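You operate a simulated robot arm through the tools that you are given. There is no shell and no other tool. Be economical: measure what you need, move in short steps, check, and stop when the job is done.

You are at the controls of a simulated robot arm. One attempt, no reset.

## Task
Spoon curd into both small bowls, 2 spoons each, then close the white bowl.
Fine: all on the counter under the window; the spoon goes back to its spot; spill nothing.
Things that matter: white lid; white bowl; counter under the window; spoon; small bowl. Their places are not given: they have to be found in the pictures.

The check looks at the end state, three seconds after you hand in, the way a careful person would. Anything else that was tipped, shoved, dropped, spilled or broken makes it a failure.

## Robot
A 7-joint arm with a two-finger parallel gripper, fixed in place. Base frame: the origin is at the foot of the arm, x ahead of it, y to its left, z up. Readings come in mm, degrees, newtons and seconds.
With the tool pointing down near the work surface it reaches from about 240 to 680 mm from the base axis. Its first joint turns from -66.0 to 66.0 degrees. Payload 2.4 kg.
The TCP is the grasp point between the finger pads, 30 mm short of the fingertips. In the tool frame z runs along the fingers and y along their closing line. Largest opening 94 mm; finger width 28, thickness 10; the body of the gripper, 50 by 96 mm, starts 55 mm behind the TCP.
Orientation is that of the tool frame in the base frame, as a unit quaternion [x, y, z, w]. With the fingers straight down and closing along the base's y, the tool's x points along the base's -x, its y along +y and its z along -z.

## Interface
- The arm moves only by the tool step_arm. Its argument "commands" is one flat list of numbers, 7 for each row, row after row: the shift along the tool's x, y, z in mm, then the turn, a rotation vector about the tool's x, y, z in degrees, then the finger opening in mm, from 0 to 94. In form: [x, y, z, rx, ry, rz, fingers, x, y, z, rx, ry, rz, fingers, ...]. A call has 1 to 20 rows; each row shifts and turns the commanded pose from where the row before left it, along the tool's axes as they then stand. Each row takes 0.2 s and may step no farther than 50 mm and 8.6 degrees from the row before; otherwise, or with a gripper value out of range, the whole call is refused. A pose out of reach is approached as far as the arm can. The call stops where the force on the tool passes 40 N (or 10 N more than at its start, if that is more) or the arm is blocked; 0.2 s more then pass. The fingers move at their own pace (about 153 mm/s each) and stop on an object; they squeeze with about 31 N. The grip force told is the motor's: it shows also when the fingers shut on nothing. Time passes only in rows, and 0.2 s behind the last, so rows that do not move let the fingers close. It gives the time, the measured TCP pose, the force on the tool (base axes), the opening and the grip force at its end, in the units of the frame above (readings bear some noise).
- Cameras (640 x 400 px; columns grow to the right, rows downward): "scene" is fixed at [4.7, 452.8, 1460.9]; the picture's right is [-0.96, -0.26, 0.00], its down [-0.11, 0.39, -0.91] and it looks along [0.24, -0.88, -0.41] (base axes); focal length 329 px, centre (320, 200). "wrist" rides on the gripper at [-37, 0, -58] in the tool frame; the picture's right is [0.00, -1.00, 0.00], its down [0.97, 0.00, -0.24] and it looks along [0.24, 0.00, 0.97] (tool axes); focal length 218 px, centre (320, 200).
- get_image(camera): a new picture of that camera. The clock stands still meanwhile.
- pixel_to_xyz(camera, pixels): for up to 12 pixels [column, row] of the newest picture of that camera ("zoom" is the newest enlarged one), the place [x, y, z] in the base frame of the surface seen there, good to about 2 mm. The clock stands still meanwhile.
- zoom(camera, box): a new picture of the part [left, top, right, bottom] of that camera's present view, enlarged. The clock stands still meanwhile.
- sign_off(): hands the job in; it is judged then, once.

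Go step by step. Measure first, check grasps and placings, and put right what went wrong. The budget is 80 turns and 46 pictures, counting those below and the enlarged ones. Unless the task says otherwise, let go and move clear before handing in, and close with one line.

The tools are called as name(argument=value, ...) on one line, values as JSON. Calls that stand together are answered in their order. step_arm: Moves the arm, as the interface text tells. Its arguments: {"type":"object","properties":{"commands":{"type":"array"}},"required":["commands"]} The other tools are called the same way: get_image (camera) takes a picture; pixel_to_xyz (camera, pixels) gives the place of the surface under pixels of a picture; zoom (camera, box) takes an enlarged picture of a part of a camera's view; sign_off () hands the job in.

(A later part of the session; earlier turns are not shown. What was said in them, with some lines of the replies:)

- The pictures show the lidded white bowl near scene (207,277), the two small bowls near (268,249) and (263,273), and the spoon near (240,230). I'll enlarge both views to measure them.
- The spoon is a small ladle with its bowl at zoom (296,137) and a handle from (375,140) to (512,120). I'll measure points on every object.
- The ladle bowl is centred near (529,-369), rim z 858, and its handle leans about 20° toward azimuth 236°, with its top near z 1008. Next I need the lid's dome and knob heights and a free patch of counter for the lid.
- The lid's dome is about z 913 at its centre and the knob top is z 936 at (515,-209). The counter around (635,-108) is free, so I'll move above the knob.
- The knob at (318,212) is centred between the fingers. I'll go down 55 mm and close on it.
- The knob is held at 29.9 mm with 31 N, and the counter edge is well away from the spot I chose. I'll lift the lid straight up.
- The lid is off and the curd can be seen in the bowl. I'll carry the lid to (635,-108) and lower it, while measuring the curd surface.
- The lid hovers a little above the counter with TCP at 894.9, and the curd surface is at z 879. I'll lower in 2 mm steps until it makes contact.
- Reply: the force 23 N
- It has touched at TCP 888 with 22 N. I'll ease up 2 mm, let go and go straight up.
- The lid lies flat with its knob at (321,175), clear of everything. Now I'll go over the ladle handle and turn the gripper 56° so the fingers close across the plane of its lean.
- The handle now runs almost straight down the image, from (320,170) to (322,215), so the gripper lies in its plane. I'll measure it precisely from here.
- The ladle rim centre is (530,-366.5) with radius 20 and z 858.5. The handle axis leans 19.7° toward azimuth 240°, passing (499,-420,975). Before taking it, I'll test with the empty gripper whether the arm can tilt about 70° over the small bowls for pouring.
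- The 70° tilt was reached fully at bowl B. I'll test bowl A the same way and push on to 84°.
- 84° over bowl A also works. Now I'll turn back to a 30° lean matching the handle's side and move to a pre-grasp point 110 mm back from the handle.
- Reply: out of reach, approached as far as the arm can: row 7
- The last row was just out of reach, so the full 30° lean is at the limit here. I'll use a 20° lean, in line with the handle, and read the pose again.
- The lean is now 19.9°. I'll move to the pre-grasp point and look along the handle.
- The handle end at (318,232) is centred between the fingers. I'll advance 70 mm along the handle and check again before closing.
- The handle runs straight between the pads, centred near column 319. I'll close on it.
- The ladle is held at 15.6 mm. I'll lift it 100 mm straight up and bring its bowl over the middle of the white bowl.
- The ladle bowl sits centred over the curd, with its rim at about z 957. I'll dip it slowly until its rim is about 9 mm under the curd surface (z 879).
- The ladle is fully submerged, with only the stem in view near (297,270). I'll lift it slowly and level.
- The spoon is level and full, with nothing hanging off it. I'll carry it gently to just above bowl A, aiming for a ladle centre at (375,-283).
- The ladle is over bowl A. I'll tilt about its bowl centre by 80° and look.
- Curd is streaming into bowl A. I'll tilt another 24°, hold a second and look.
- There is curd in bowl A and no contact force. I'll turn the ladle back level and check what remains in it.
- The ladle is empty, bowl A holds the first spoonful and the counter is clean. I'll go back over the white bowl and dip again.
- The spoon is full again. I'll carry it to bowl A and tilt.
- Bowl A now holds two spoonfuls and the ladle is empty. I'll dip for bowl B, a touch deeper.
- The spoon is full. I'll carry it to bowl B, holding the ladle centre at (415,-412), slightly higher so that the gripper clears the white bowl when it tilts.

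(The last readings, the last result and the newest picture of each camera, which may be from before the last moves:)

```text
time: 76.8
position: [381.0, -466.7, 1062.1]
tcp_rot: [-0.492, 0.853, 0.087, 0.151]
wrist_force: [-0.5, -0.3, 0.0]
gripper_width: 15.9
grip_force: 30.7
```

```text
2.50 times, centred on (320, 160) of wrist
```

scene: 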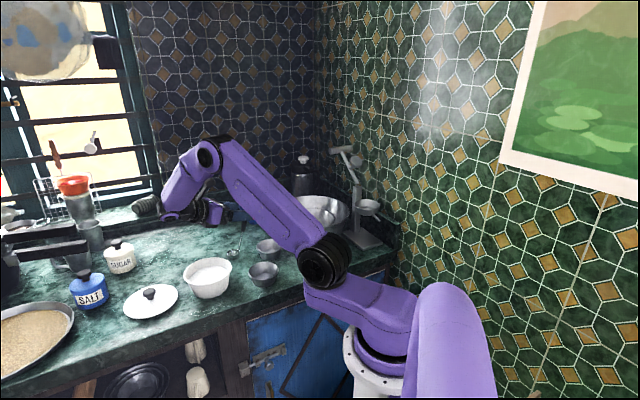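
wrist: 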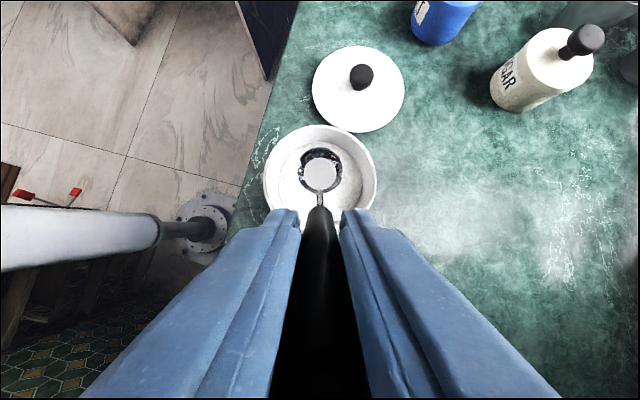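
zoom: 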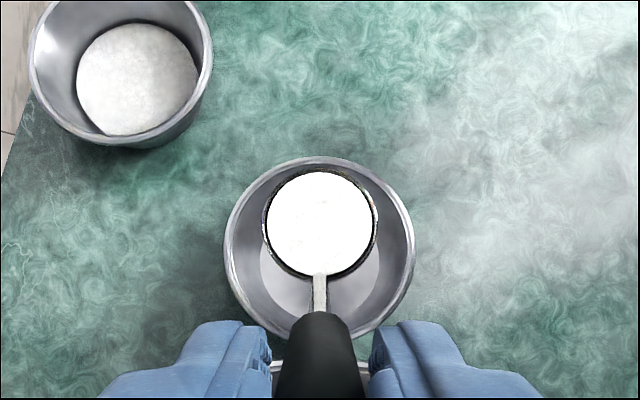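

The ladle is full and over bowl B. I'll tilt in two stages, checking forces as I go.

step_arm(commands=[-19.19, 0, -1.23, 0, 8, 0, 5, -19.19, 0, -1.23, 0, 8, 0, 5, -19.19, 0, -1.23, 0, 8, 0, 5, -19.19, 0, -1.23, 0, 8, 0, 5, -19.19, 0, -1.23, 0, 8, 0, 5, -19.19, 0, -1.23, 0, 8, 0, 5, -19.19, 0, -1.23, 0, 8, 0, 5, -19.19, 0, -1.23, 0, 8, 0, 5, -19.19, 0, -1.23, 0, 8, 0, 5, -19.19, 0, -1.23, 0, 8, 0, 5, 0, 0, 0, 0, 0, 0, 5])

zoom(camera="scene", box=[160, 180, 320, 300])

```text
time: 79.2
position: [468.6, -317.1, 1023.8]
tcp_rot: [-0.433, 0.749, -0.252, -0.434]
wrist_force: [-0.5, 0.3, -1.2]
gripper_width: 15.7
grip_force: 31.1
```

```text
3.33 times, centred on (240, 240) of scene
```

zoom: 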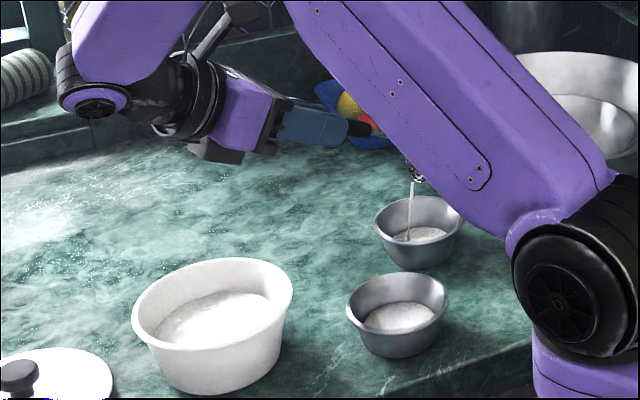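

The stream lands inside bowl B. I'll finish the tilt, hold, and come back level.

step_arm(commands=[0, 0, 0, 0, 0, 0, 5, -19.19, 0, -1.23, 0, 8, 0, 5, 0, 0, 0, 0, 0, 0, 5, -19.19, 0, -1.23, 0, 8, 0, 5, -19.19, 0, -1.23, 0, 8, 0, 5, 0, 0, 0, 0, 0, 0, 5, 0, 0, 0, 0, 0, 0, 5, 0, 0, 0, 0, 0, 0, 5, 0, 0, 0, 0, 0, 0, 5, 0, 0, 0, 0, 0, 0, 5, 0, 0, 0, 0, 0, 0, 5])

step_arm(commands=[18.83, 0, 3.89, 0, -8, 0, 5, 18.83, 0, 3.89, 0, -8, 0, 5, 18.83, 0, 3.89, 0, -8, 0, 5, 18.83, 0, 3.89, 0, -8, 0, 5, 18.83, 0, 3.89, 0, -8, 0, 5, 18.83, 0, 3.89, 0, -8, 0, 5, 18.83, 0, 3.89, 0, -8, 0, 5, 18.83, 0, 3.89, 0, -8, 0, 5, 18.83, 0, 3.89, 0, -8, 0, 5, 18.83, 0, 3.89, 0, -8, 0, 5, 18.83, 0, 3.89, 0, -8, 0, 5, 18.83, 0, 3.89, 0, -8, 0, 5, 18.83, 0, 3.89, 0, -8, 0, 5, 0, 0, 0, 0, 0, 0, 5])

zoom(camera="wrist", box=[224, 80, 416, 240])

```text
time: 81.6
position: [481.9, -296.1, 973.1]
tcp_rot: [-0.372, 0.643, -0.335, -0.579]
wrist_force: [0.5, -0.1, -0.3]
gripper_width: 15.9
grip_force: 31.5
```

```text
time: 84.6
position: [383.3, -468.0, 1063.2]
tcp_rot: [-0.494, 0.852, 0.087, 0.15]
wrist_force: [-0.9, -0.2, -0.2]
gripper_width: 15.7
grip_force: 30.5
```

```text
2.50 times, centred on (320, 160) of wrist
```

zoom: 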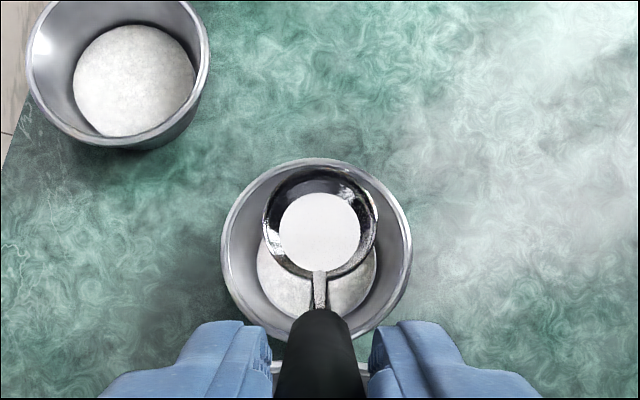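

The ladle is empty, and bowl B has its first spoonful. Now the last dip.

step_arm(commands=[-2.6, 0, -7, 0, 0, 0, 5, -2.6, 0, -7, 0, 0, 0, 5, -30.4, 2.16, 11.04, 0, 0, 0, 5, -30.4, 2.16, 11.04, 0, 0, 0, 5, -30.4, 2.16, 11.04, 0, 0, 0, 5, -30.4, 2.16, 11.04, 0, 0, 0, 5, -30.4, 2.16, 11.04, 0, 0, 0, 5, -30.4, 2.16, 11.04, 0, 0, 0, 5, -30.4, 2.16, 11.04, 0, 0, 0, 5, 0, 0, 0, 0, 0, 0, 5, 6.16, 0, 16.9, 0, 0, 0, 5, 6.16, 0, 16.9, 0, 0, 0, 5, 6.16, 0, 16.9, 0, 0, 0, 5, 2.1, 0, 5.8, 0, 0, 0, 5, 2.1, 0, 5.8, 0, 0, 0, 5, 2.1, 0, 5.8, 0, 0, 0, 5, 2.1, 0, 5.8, 0, 0, 0, 5, 2.1, 0, 5.8, 0, 0, 0, 5, 2.1, 0, 5.8, 0, 0, 0, 5, 0, 0, 0, 0, 0, 0, 5])

step_arm(commands=[0, 0, 0, 0, 0, 0, 5, -2.1, 0, -5.8, 0, 0, 0, 5, -2.1, 0, -5.8, 0, 0, 0, 5, -2.1, 0, -5.8, 0, 0, 0, 5, -2.1, 0, -5.8, 0, 0, 0, 5, -2.1, 0, -5.8, 0, 0, 0, 5, -2.1, 0, -5.8, 0, 0, 0, 5, -3, 0, -8.2, 0, 0, 0, 5, -3, 0, -8.2, 0, 0, 0, 5, -3, 0, -8.2, 0, 0, 0, 5, -3, 0, -8.2, 0, 0, 0, 5, -3, 0, -8.2, 0, 0, 0, 5, -3, 0, -8.2, 0, 0, 0, 5, 0, 0, 0, 0, 0, 0, 5])

zoom(camera="wrist", box=[224, 80, 416, 240])

```text
time: 88.8
position: [482.1, -264.1, 986.3]
tcp_rot: [-0.492, 0.853, 0.085, 0.151]
wrist_force: [-3.8, -2.3, 17.8]
gripper_width: 15.6
grip_force: 31.4
```

```text
time: 91.8
position: [483.3, -264.2, 1075.6]
tcp_rot: [-0.493, 0.853, 0.086, 0.149]
wrist_force: [-0.2, 0.8, -1.0]
gripper_width: 15.4
grip_force: 31.1
```

```text
2.50 times, centred on (320, 160) of wrist
```

zoom: 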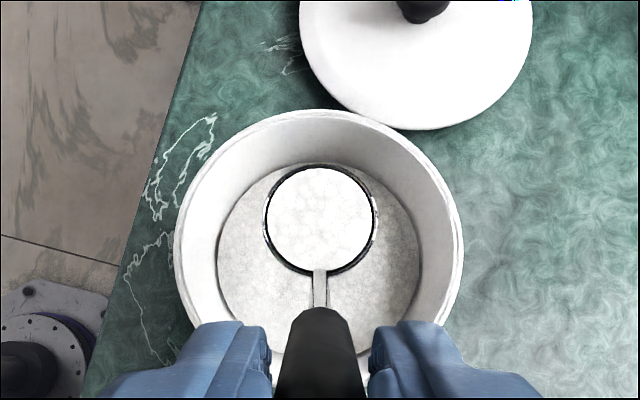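

The spoon is full. It touched the bowl's floor lightly (18 N), so I'll watch for slip when putting it back. Now I'll carry it to bowl B and pour.

step_arm(commands=[5.67, -0.4, -2.06, 0, 0, 0, 5, 11.34, -0.8, -4.12, 0, 0, 0, 5, 14.17, -1, -5.15, 0, 0, 0, 5, 14.17, -1, -5.15, 0, 0, 0, 5, 14.17, -1, -5.15, 0, 0, 0, 5, 14.17, -1, -5.15, 0, 0, 0, 5, 14.17, -1, -5.15, 0, 0, 0, 5, 14.17, -1, -5.15, 0, 0, 0, 5, 14.17, -1, -5.15, 0, 0, 0, 5, 14.17, -1, -5.15, 0, 0, 0, 5, 14.17, -1, -5.15, 0, 0, 0, 5, 14.17, -1, -5.15, 0, 0, 0, 5, 14.17, -1, -5.15, 0, 0, 0, 5, 14.17, -1, -5.15, 0, 0, 0, 5, 14.17, -1, -5.15, 0, 0, 0, 5, 7.1, -0.5, -2.6, 0, 0, 0, 5, 4.25, -0.3, -1.55, 0, 0, 0, 5, 2.4, 0, 6.6, 0, 0, 0, 5, 2.4, 0, 6.6, 0, 0, 0, 5, 0, 0, 0, 0, 0, 0, 5])

step_arm(commands=[-19.19, 0, -1.23, 0, 8, 0, 5, -19.19, 0, -1.23, 0, 8, 0, 5, -19.19, 0, -1.23, 0, 8, 0, 5, -19.19, 0, -1.23, 0, 8, 0, 5, -19.19, 0, -1.23, 0, 8, 0, 5, -19.19, 0, -1.23, 0, 8, 0, 5, -19.19, 0, -1.23, 0, 8, 0, 5, -19.19, 0, -1.23, 0, 8, 0, 5, -19.19, 0, -1.23, 0, 8, 0, 5, -19.19, 0, -1.23, 0, 8, 0, 5, 0, 0, 0, 0, 0, 0, 5, 0, 0, 0, 0, 0, 0, 5, -19.19, 0, -1.23, 0, 8, 0, 5, 0, 0, 0, 0, 0, 0, 5, -19.19, 0, -1.23, 0, 8, 0, 5, -19.19, 0, -1.23, 0, 8, 0, 5, 0, 0, 0, 0, 0, 0, 5, 0, 0, 0, 0, 0, 0, 5, 0, 0, 0, 0, 0, 0, 5, 0, 0, 0, 0, 0, 0, 5])

step_arm(commands=[0, 0, 0, 0, 0, 0, 5, 0, 0, 0, 0, 0, 0, 5, 0, 0, 0, 0, 0, 0, 5, 0, 0, 0, 0, 0, 0, 5, 18.83, 0, 3.89, 0, -8, 0, 5, 18.83, 0, 3.89, 0, -8, 0, 5, 18.83, 0, 3.89, 0, -8, 0, 5, 18.83, 0, 3.89, 0, -8, 0, 5, 18.83, 0, 3.89, 0, -8, 0, 5, 18.83, 0, 3.89, 0, -8, 0, 5, 18.83, 0, 3.89, 0, -8, 0, 5, 18.83, 0, 3.89, 0, -8, 0, 5, 18.83, 0, 3.89, 0, -8, 0, 5, 18.83, 0, 3.89, 0, -8, 0, 5, 18.83, 0, 3.89, 0, -8, 0, 5, 18.83, 0, 3.89, 0, -8, 0, 5, 18.83, 0, 3.89, 0, -8, 0, 5, 0, 0, 0, 0, 0, 0, 5])

get_image(camera="wrist")

zoom(camera="scene", box=[160, 180, 320, 300])

```text
time: 96.0
position: [381.4, -467.4, 1060.8]
tcp_rot: [-0.492, 0.853, 0.087, 0.151]
wrist_force: [-0.3, 0.0, -1.3]
gripper_width: 15.7
grip_force: 31.2
```

```text
time: 100.2
position: [481.1, -296.5, 972.0]
tcp_rot: [-0.372, 0.644, -0.335, -0.579]
wrist_force: [0.2, -0.2, -0.4]
gripper_width: 15.9
grip_force: 31.3
```

```text
time: 104.0
position: [382.5, -468.5, 1060.1]
tcp_rot: [-0.492, 0.853, 0.088, 0.151]
wrist_force: [-0.4, 0.1, 0.4]
gripper_width: 15.6
grip_force: 31.2
```

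```text
11 pictures are left
```

wrist: 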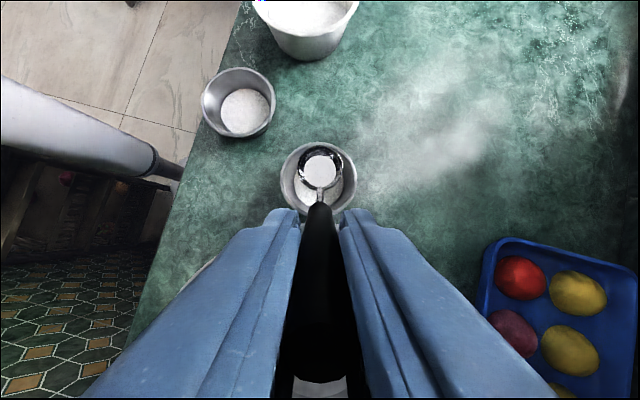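

```text
3.33 times, centred on (240, 240) of scene
```

zoom: 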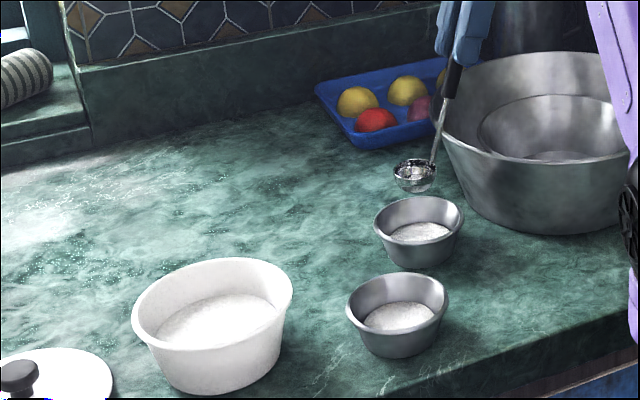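

Both bowls hold two spoonfuls and the counter is clean. I'll measure the ladle's rim in the newest wrist picture to see whether it slipped in the grip.

pixel_to_xyz(camera="wrist", pixels=[[299, 165], [342, 165], [320, 147], [320, 189], [320, 168], [320, 195]])

```text
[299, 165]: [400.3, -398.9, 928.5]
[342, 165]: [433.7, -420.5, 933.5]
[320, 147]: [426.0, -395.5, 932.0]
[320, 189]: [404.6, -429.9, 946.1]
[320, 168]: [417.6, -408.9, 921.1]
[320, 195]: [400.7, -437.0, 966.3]
```

The ladle is within about 3 mm of where it was in the grip. I'll carry it back over its spot and down to about 17 mm above rest.

step_arm(commands=[-18.2, -15.4, 6.6, 0, 0, 0, 5, -18.2, -15.4, 6.6, 0, 0, 0, 5, -18.2, -15.4, 6.6, 0, 0, 0, 5, -18.2, -15.4, 6.6, 0, 0, 0, 5, -18.2, -15.4, 6.6, 0, 0, 0, 5, 0, 0, 0, 0, 0, 0, 5, 5.13, 0, 14.1, 0, 0, 0, 5, 5.13, 0, 14.1, 0, 0, 0, 5, 5.13, 0, 14.1, 0, 0, 0, 5, 5.13, 0, 14.1, 0, 0, 0, 5, 0, 0, 0, 0, 0, 0, 5])

zoom(camera="wrist", box=[256, 110, 384, 230])

pixel_to_xyz(camera="zoom", pixels=[[246, 195], [392, 195], [320, 127], [320, 268], [320, 200], [290, 200], [350, 200], [320, 290]])

```text
time: 106.4
position: [498.7, -422.1, 1001.8]
tcp_rot: [-0.492, 0.853, 0.087, 0.151]
wrist_force: [0.6, 0.7, -0.5]
gripper_width: 15.3
grip_force: 31.2
```

```text
3.33 times, centred on (320, 170) of wrist
```

zoom: 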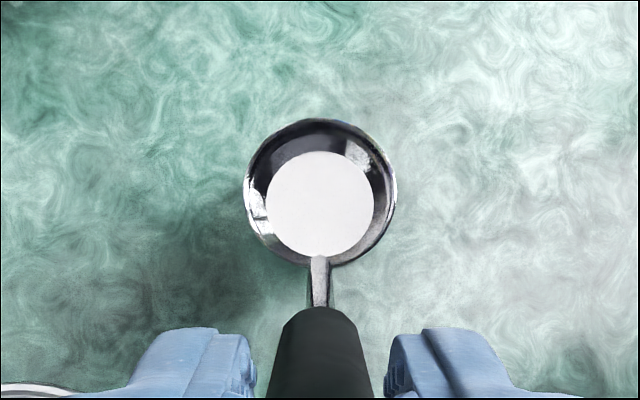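

```text
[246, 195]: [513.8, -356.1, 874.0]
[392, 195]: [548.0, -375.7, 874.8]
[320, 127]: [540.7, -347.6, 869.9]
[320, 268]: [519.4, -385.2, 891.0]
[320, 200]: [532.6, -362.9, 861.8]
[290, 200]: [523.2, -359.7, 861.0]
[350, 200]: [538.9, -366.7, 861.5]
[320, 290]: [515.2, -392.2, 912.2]
```

The rim centre is at (531,-366), within 1 mm of its original place, with about 17 mm to go. I'll lower it gently to contact.

step_arm(commands=[1.71, 0, 4.7, 0, 0, 0, 5, 1.71, 0, 4.7, 0, 0, 0, 5, 1.03, 0, 2.82, 0, 0, 0, 5, 0.34, 0, 0.94, 0, 0, 0, 5, 0, 0, 0, 0, 0, 0, 5])

step_arm(commands=[0.34, 0, 0.94, 0, 0, 0, 5, 0.34, 0, 0.94, 0, 0, 0, 5, 0, 0, 0, 0, 0, 0, 5])

```text
time: 107.6
position: [496.6, -421.3, 988.4]
tcp_rot: [-0.493, 0.853, 0.087, 0.15]
wrist_force: [-0.1, 0.0, -0.3]
gripper_width: 15.6
grip_force: 30.7
```

```text
time: 108.4
position: [497.0, -422.1, 984.2]
tcp_rot: [-0.493, 0.853, 0.087, 0.15]
wrist_force: [0.2, 0.5, -0.2]
gripper_width: 15.4
grip_force: 31.1
```

step_arm(commands=[0.34, 0, 0.94, 0, 0, 0, 5, 0, 0, 0, 0, 0, 0, 5])

step_arm(commands=[0.34, 0, 0.94, 0, 0, 0, 5, 0, 0, 0, 0, 0, 0, 5])

zoom(camera="scene", box=[210, 180, 274, 270])

```text
time: 109.0
position: [498.2, -422.2, 985.4]
tcp_rot: [-0.492, 0.853, 0.086, 0.151]
wrist_force: [-1.5, 1.6, 8.0]
gripper_width: 15.8
grip_force: 30.9
```

```text
time: 109.6
position: [497.2, -423.4, 984.9]
tcp_rot: [-0.492, 0.853, 0.085, 0.151]
wrist_force: [-3.4, -1.2, 16.4]
gripper_width: 15.6
grip_force: 30.9
```

```text
4.44 times, centred on (242, 225) of scene
```

zoom: 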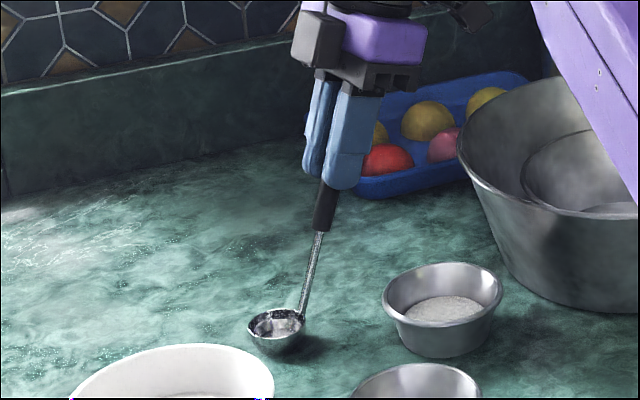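

Contact came at TCP 985 with 16 N, and the ladle stands as it did. I'll ease off 1 mm and open the fingers slowly.

step_arm(commands=[-0.4, 0, -1.2, 0, 0, 0, 5, 0, 0, 0, 0, 0, 0, 14, 0, 0, 0, 0, 0, 0, 17, 0, 0, 0, 0, 0, 0, 20, 0, 0, 0, 0, 0, 0, 26, 0, 0, 0, 0, 0, 0, 36, 0, 0, 0, 0, 0, 0, 50, 0, 0, 0, 0, 0, 0, 56])

get_image(camera="wrist")

```text
time: 111.4
position: [498.2, -423.4, 985.0]
tcp_rot: [-0.492, 0.853, 0.087, 0.15]
wrist_force: [-0.1, -0.9, 0.7]
gripper_width: 56.1
grip_force: 0.1
```

```text
7 pictures are left
```

wrist: 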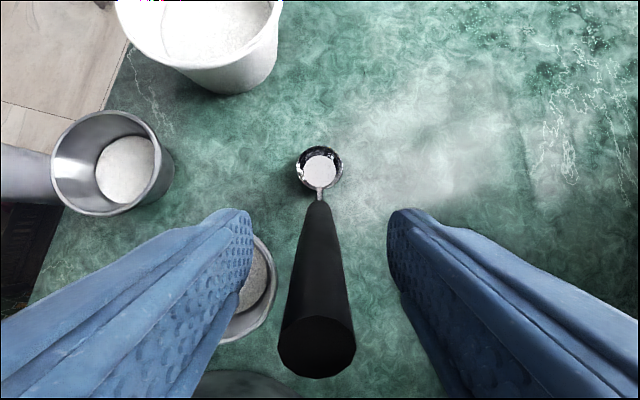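

The ladle stands freely at its spot. I'll draw back along the handle, rise, and turn the gripper upright to its first orientation.

step_arm(commands=[0, 0, -15, 0, 0, 0, 56, 0, 0, -20, 0, 0, 0, 56, 0, 0, -20, 0, 0, 0, 56, 0, 0, -20, 0, 0, 0, 56, -10.3, 0, -28.2, 0, 0, 0, 60, -10.3, 0, -28.2, 0, 0, 0, 70, 0, 0, 0, 0, 6.667, 0, 70, 0, 0, 0, 0, 6.667, 0, 70, 0, 0, 0, 0, 6.667, 0, 70, 0, 0, 0, 0, 0, 7.5, 70, 0, 0, 0, 0, 0, 7.5, 70, 0, 0, 0, 0, 0, 7.5, 70, 0, 0, 0, 0, 0, 7.5, 70, 0, 0, 0, 0, 0, 7.5, 70, 0, 0, 0, 0, 0, 7.5, 70, 0, 0, 0, 0, 0, 7.5, 70, 0, 0, 0, 0, 0, 7.5, 70, 0, 0, 0, 0, 0, 0, 70])

```text
time: 115.2
position: [481.4, -439.6, 1104.9]
tcp_rot: [0.0, 1.0, -0.002, 0.0]
wrist_force: [0.5, 0.0, 0.7]
gripper_width: 70.1
grip_force: 0.1
out of reach, approached as far as the arm can: row 6
```

The gripper is upright again. I'll move above the lid's knob and look.

step_arm(commands=[-19, 41.5, 0, 0, 0, 0, 70, -19, 41.5, 0, 0, 0, 0, 70, -19, 41.5, 0, 0, 0, 0, 70, -19, 41.5, 0, 0, 0, 0, 70, -19, 41.5, 0, 0, 0, 0, 70, -19, 41.5, 0, 0, 0, 0, 70, -19, 41.5, 0, 0, 0, 0, 70, -19, 41.5, 0, 0, 0, 0, 70, 0, 0, 35, 0, 0, 0, 70, 0, 0, 35, 0, 0, 0, 70, 0, 0, 35, 0, 0, 0, 70, 0, 0, 0, 0, 0, 0, 70])

get_image(camera="wrist")

pixel_to_xyz(camera="wrist", pixels=[[320, 195], [320, 185], [320, 205], [460, 300], [430, 330], [380, 300], [450, 260], [400, 260], [370, 320], [480, 290]])

```text
time: 117.8
position: [633.1, -108.0, 999.2]
tcp_rot: [0.0, 1.0, 0.0, -0.001]
wrist_force: [0.8, -0.3, -0.8]
gripper_width: 69.9
grip_force: 0.1
```

```text
6 pictures are left
```

wrist: 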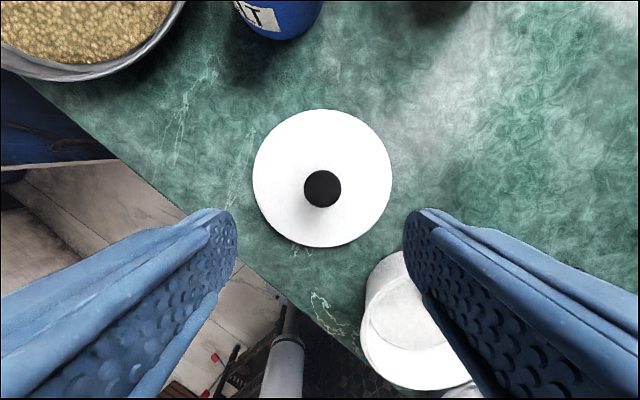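

```text
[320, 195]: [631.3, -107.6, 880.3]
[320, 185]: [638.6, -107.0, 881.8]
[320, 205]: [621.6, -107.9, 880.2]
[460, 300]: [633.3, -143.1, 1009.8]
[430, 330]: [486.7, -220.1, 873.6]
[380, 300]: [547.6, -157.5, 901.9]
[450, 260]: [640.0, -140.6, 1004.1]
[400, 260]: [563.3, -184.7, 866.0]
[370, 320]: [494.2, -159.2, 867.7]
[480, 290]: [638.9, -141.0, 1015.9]
```

The knob is at (322,189), about (635,-109.5), with its top at z 882. I'll go down and grip it as before.

step_arm(commands=[-2, -1.5, 30, 0, 0, 0, 70, 0, 0, 30, 0, 0, 0, 70, 0, 0, 25, 0, 0, 0, 70, 0, 0, 15, 0, 0, 0, 70, 0, 0, 8, 0, 0, 0, 70, 0, 0, 0, 0, 0, 0, 50, 0, 0, 0, 0, 0, 0, 36, 0, 0, 0, 0, 0, 0, 20, 0, 0, 0, 0, 0, 0, 20, 0, 0, 0, 0, 0, 0, 20])

```text
time: 120.0
position: [635.8, -108.8, 891.2]
tcp_rot: [0.0, 1.0, 0.001, 0.001]
wrist_force: [-0.5, -0.3, -0.7]
gripper_width: 29.6
grip_force: 31.0
```

The knob is gripped at 29.6 mm. I'll lift the lid and carry it back over the white bowl.

step_arm(commands=[0, 0, -8, 0, 0, 0, 20, 0, 0, -20, 0, 0, 0, 20, 0, 0, -30, 0, 0, 0, 20, 0, 0, -30, 0, 0, 0, 20, 0, 0, -27, 0, 0, 0, 20, 0, 0, 0, 0, 0, 0, 20, 19.9, -16.7, 0, 0, 0, 0, 20, 19.9, -16.7, 0, 0, 0, 0, 20, 19.9, -16.7, 0, 0, 0, 0, 20, 19.9, -16.7, 0, 0, 0, 0, 20, 19.9, -16.7, 0, 0, 0, 0, 20, 19.9, -16.7, 0, 0, 0, 0, 20, 0, 0, 0, 0, 0, 0, 20, 0, 0, 20, 0, 0, 0, 20, 0, 0, 15, 0, 0, 0, 20, 0, 0, 0, 0, 0, 0, 20])

zoom(camera="scene", box=[160, 220, 256, 310])

```text
time: 123.4
position: [517.2, -210.3, 971.9]
tcp_rot: [0.0, 1.0, 0.001, 0.0]
wrist_force: [0.4, -0.3, -0.9]
gripper_width: 30.2
grip_force: 31.0
```

```text
4.44 times, centred on (208, 265) of scene
```

zoom: 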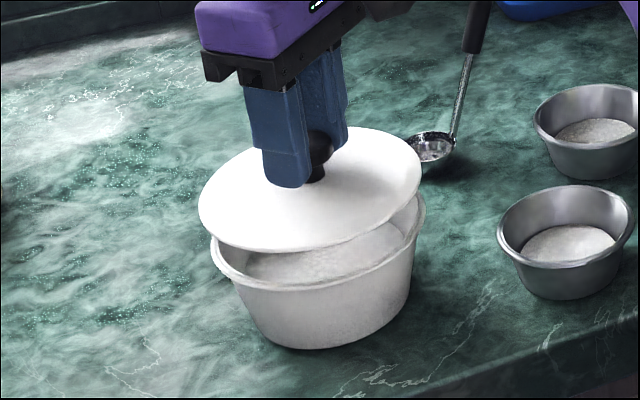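

The lid is aligned about 26 mm above the rim. I'll lower it, slowly at the end.

step_arm(commands=[0.5, 0.5, 10, 0, 0, 0, 20, 0, 0, 8, 0, 0, 0, 20, 0, 0, 4, 0, 0, 0, 20, 0, 0, 1.5, 0, 0, 0, 20, 0, 0, 1.5, 0, 0, 0, 20, 0, 0, 1, 0, 0, 0, 20, 0, 0, 0, 0, 0, 0, 20])

```text
time: 125.0
position: [516.5, -210.8, 947.6]
tcp_rot: [0.0, 1.0, -0.001, 0.001]
wrist_force: [-6.8, 1.6, 21.0]
gripper_width: 30.0
grip_force: 31.0
```

Contact is at TCP 947.6, near the original 945–946. I'll look closely at the seam before letting go.

zoom(camera="scene", box=[176, 240, 240, 304])

```text
6.25 times, centred on (208, 272) of scene
```

zoom: 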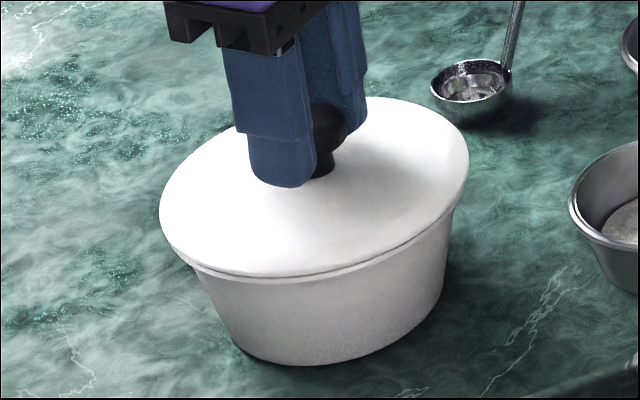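

The lid meets the rim all round. I'll ease off, release and rise.

step_arm(commands=[0, 0, -1.3, 0, 0, 0, 20, 0, 0, 0, 0, 0, 0, 32, 0, 0, 0, 0, 0, 0, 40, 0, 0, 0, 0, 0, 0, 55, 0, 0, 0, 0, 0, 0, 70, 0, 0, -12, 0, 0, 0, 70, 0, 0, -25, 0, 0, 0, 70, 0, 0, -40, 0, 0, 0, 70, 0, 0, -50, 0, 0, 0, 70, 0, 0, -50, 0, 0, 0, 70, 0, 0, -50, 0, 0, 0, 70, 0, 0, -50, 0, 0, 0, 70, 0, 0, 0, 0, 0, 0, 70])

zoom(camera="scene", box=[160, 190, 320, 310])

pixel_to_xyz(camera="zoom", pixels=[[155, 243], [80, 290], [235, 255], [175, 310], [130, 255], [60, 280], [200, 255], [170, 230]])

```text
time: 127.8
position: [513.0, -211.7, 1225.2]
tcp_rot: [0.0, 1.0, 0.0, 0.001]
wrist_force: [0.0, 0.2, -0.2]
gripper_width: 70.1
grip_force: 0.1
```

```text
3.33 times, centred on (240, 250) of scene
```

zoom: 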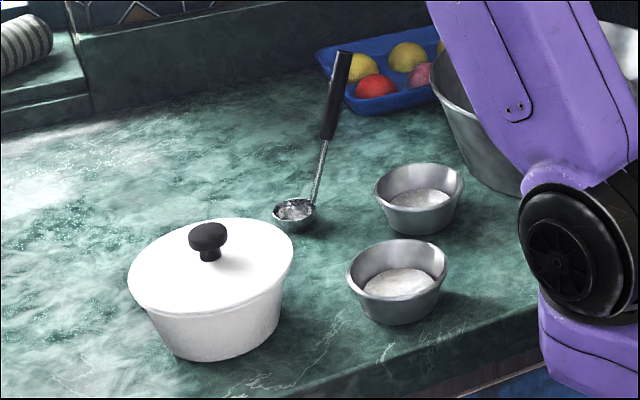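

```text
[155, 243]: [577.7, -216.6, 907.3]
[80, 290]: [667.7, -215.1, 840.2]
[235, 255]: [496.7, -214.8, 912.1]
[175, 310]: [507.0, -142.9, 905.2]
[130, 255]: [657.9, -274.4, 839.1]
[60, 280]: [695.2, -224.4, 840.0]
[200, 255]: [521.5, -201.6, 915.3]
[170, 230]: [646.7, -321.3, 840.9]
```

The lid sits level (rim about z 906, as at the start), the ladle stands at its spot, and both small bowls hold curd. One last overhead look for spills.

get_image(camera="wrist")

```text
2 pictures are left
```

wrist: 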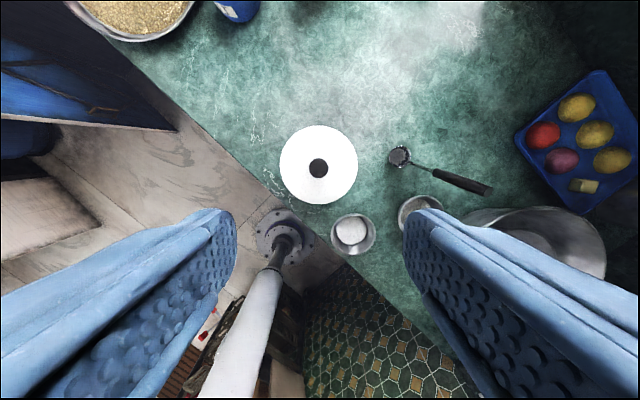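

The overhead view shows a clean counter, the lid centred at (319,165) and the ladle at its spot, with the gripper open and clear. I'll hand in.

sign_off()

```text
The job is handed in.
```

The job is done and handed in: both small bowls hold two spoons of curd, the white bowl is closed, the spoon is back at its spot, and no spill showed in the last pictures.
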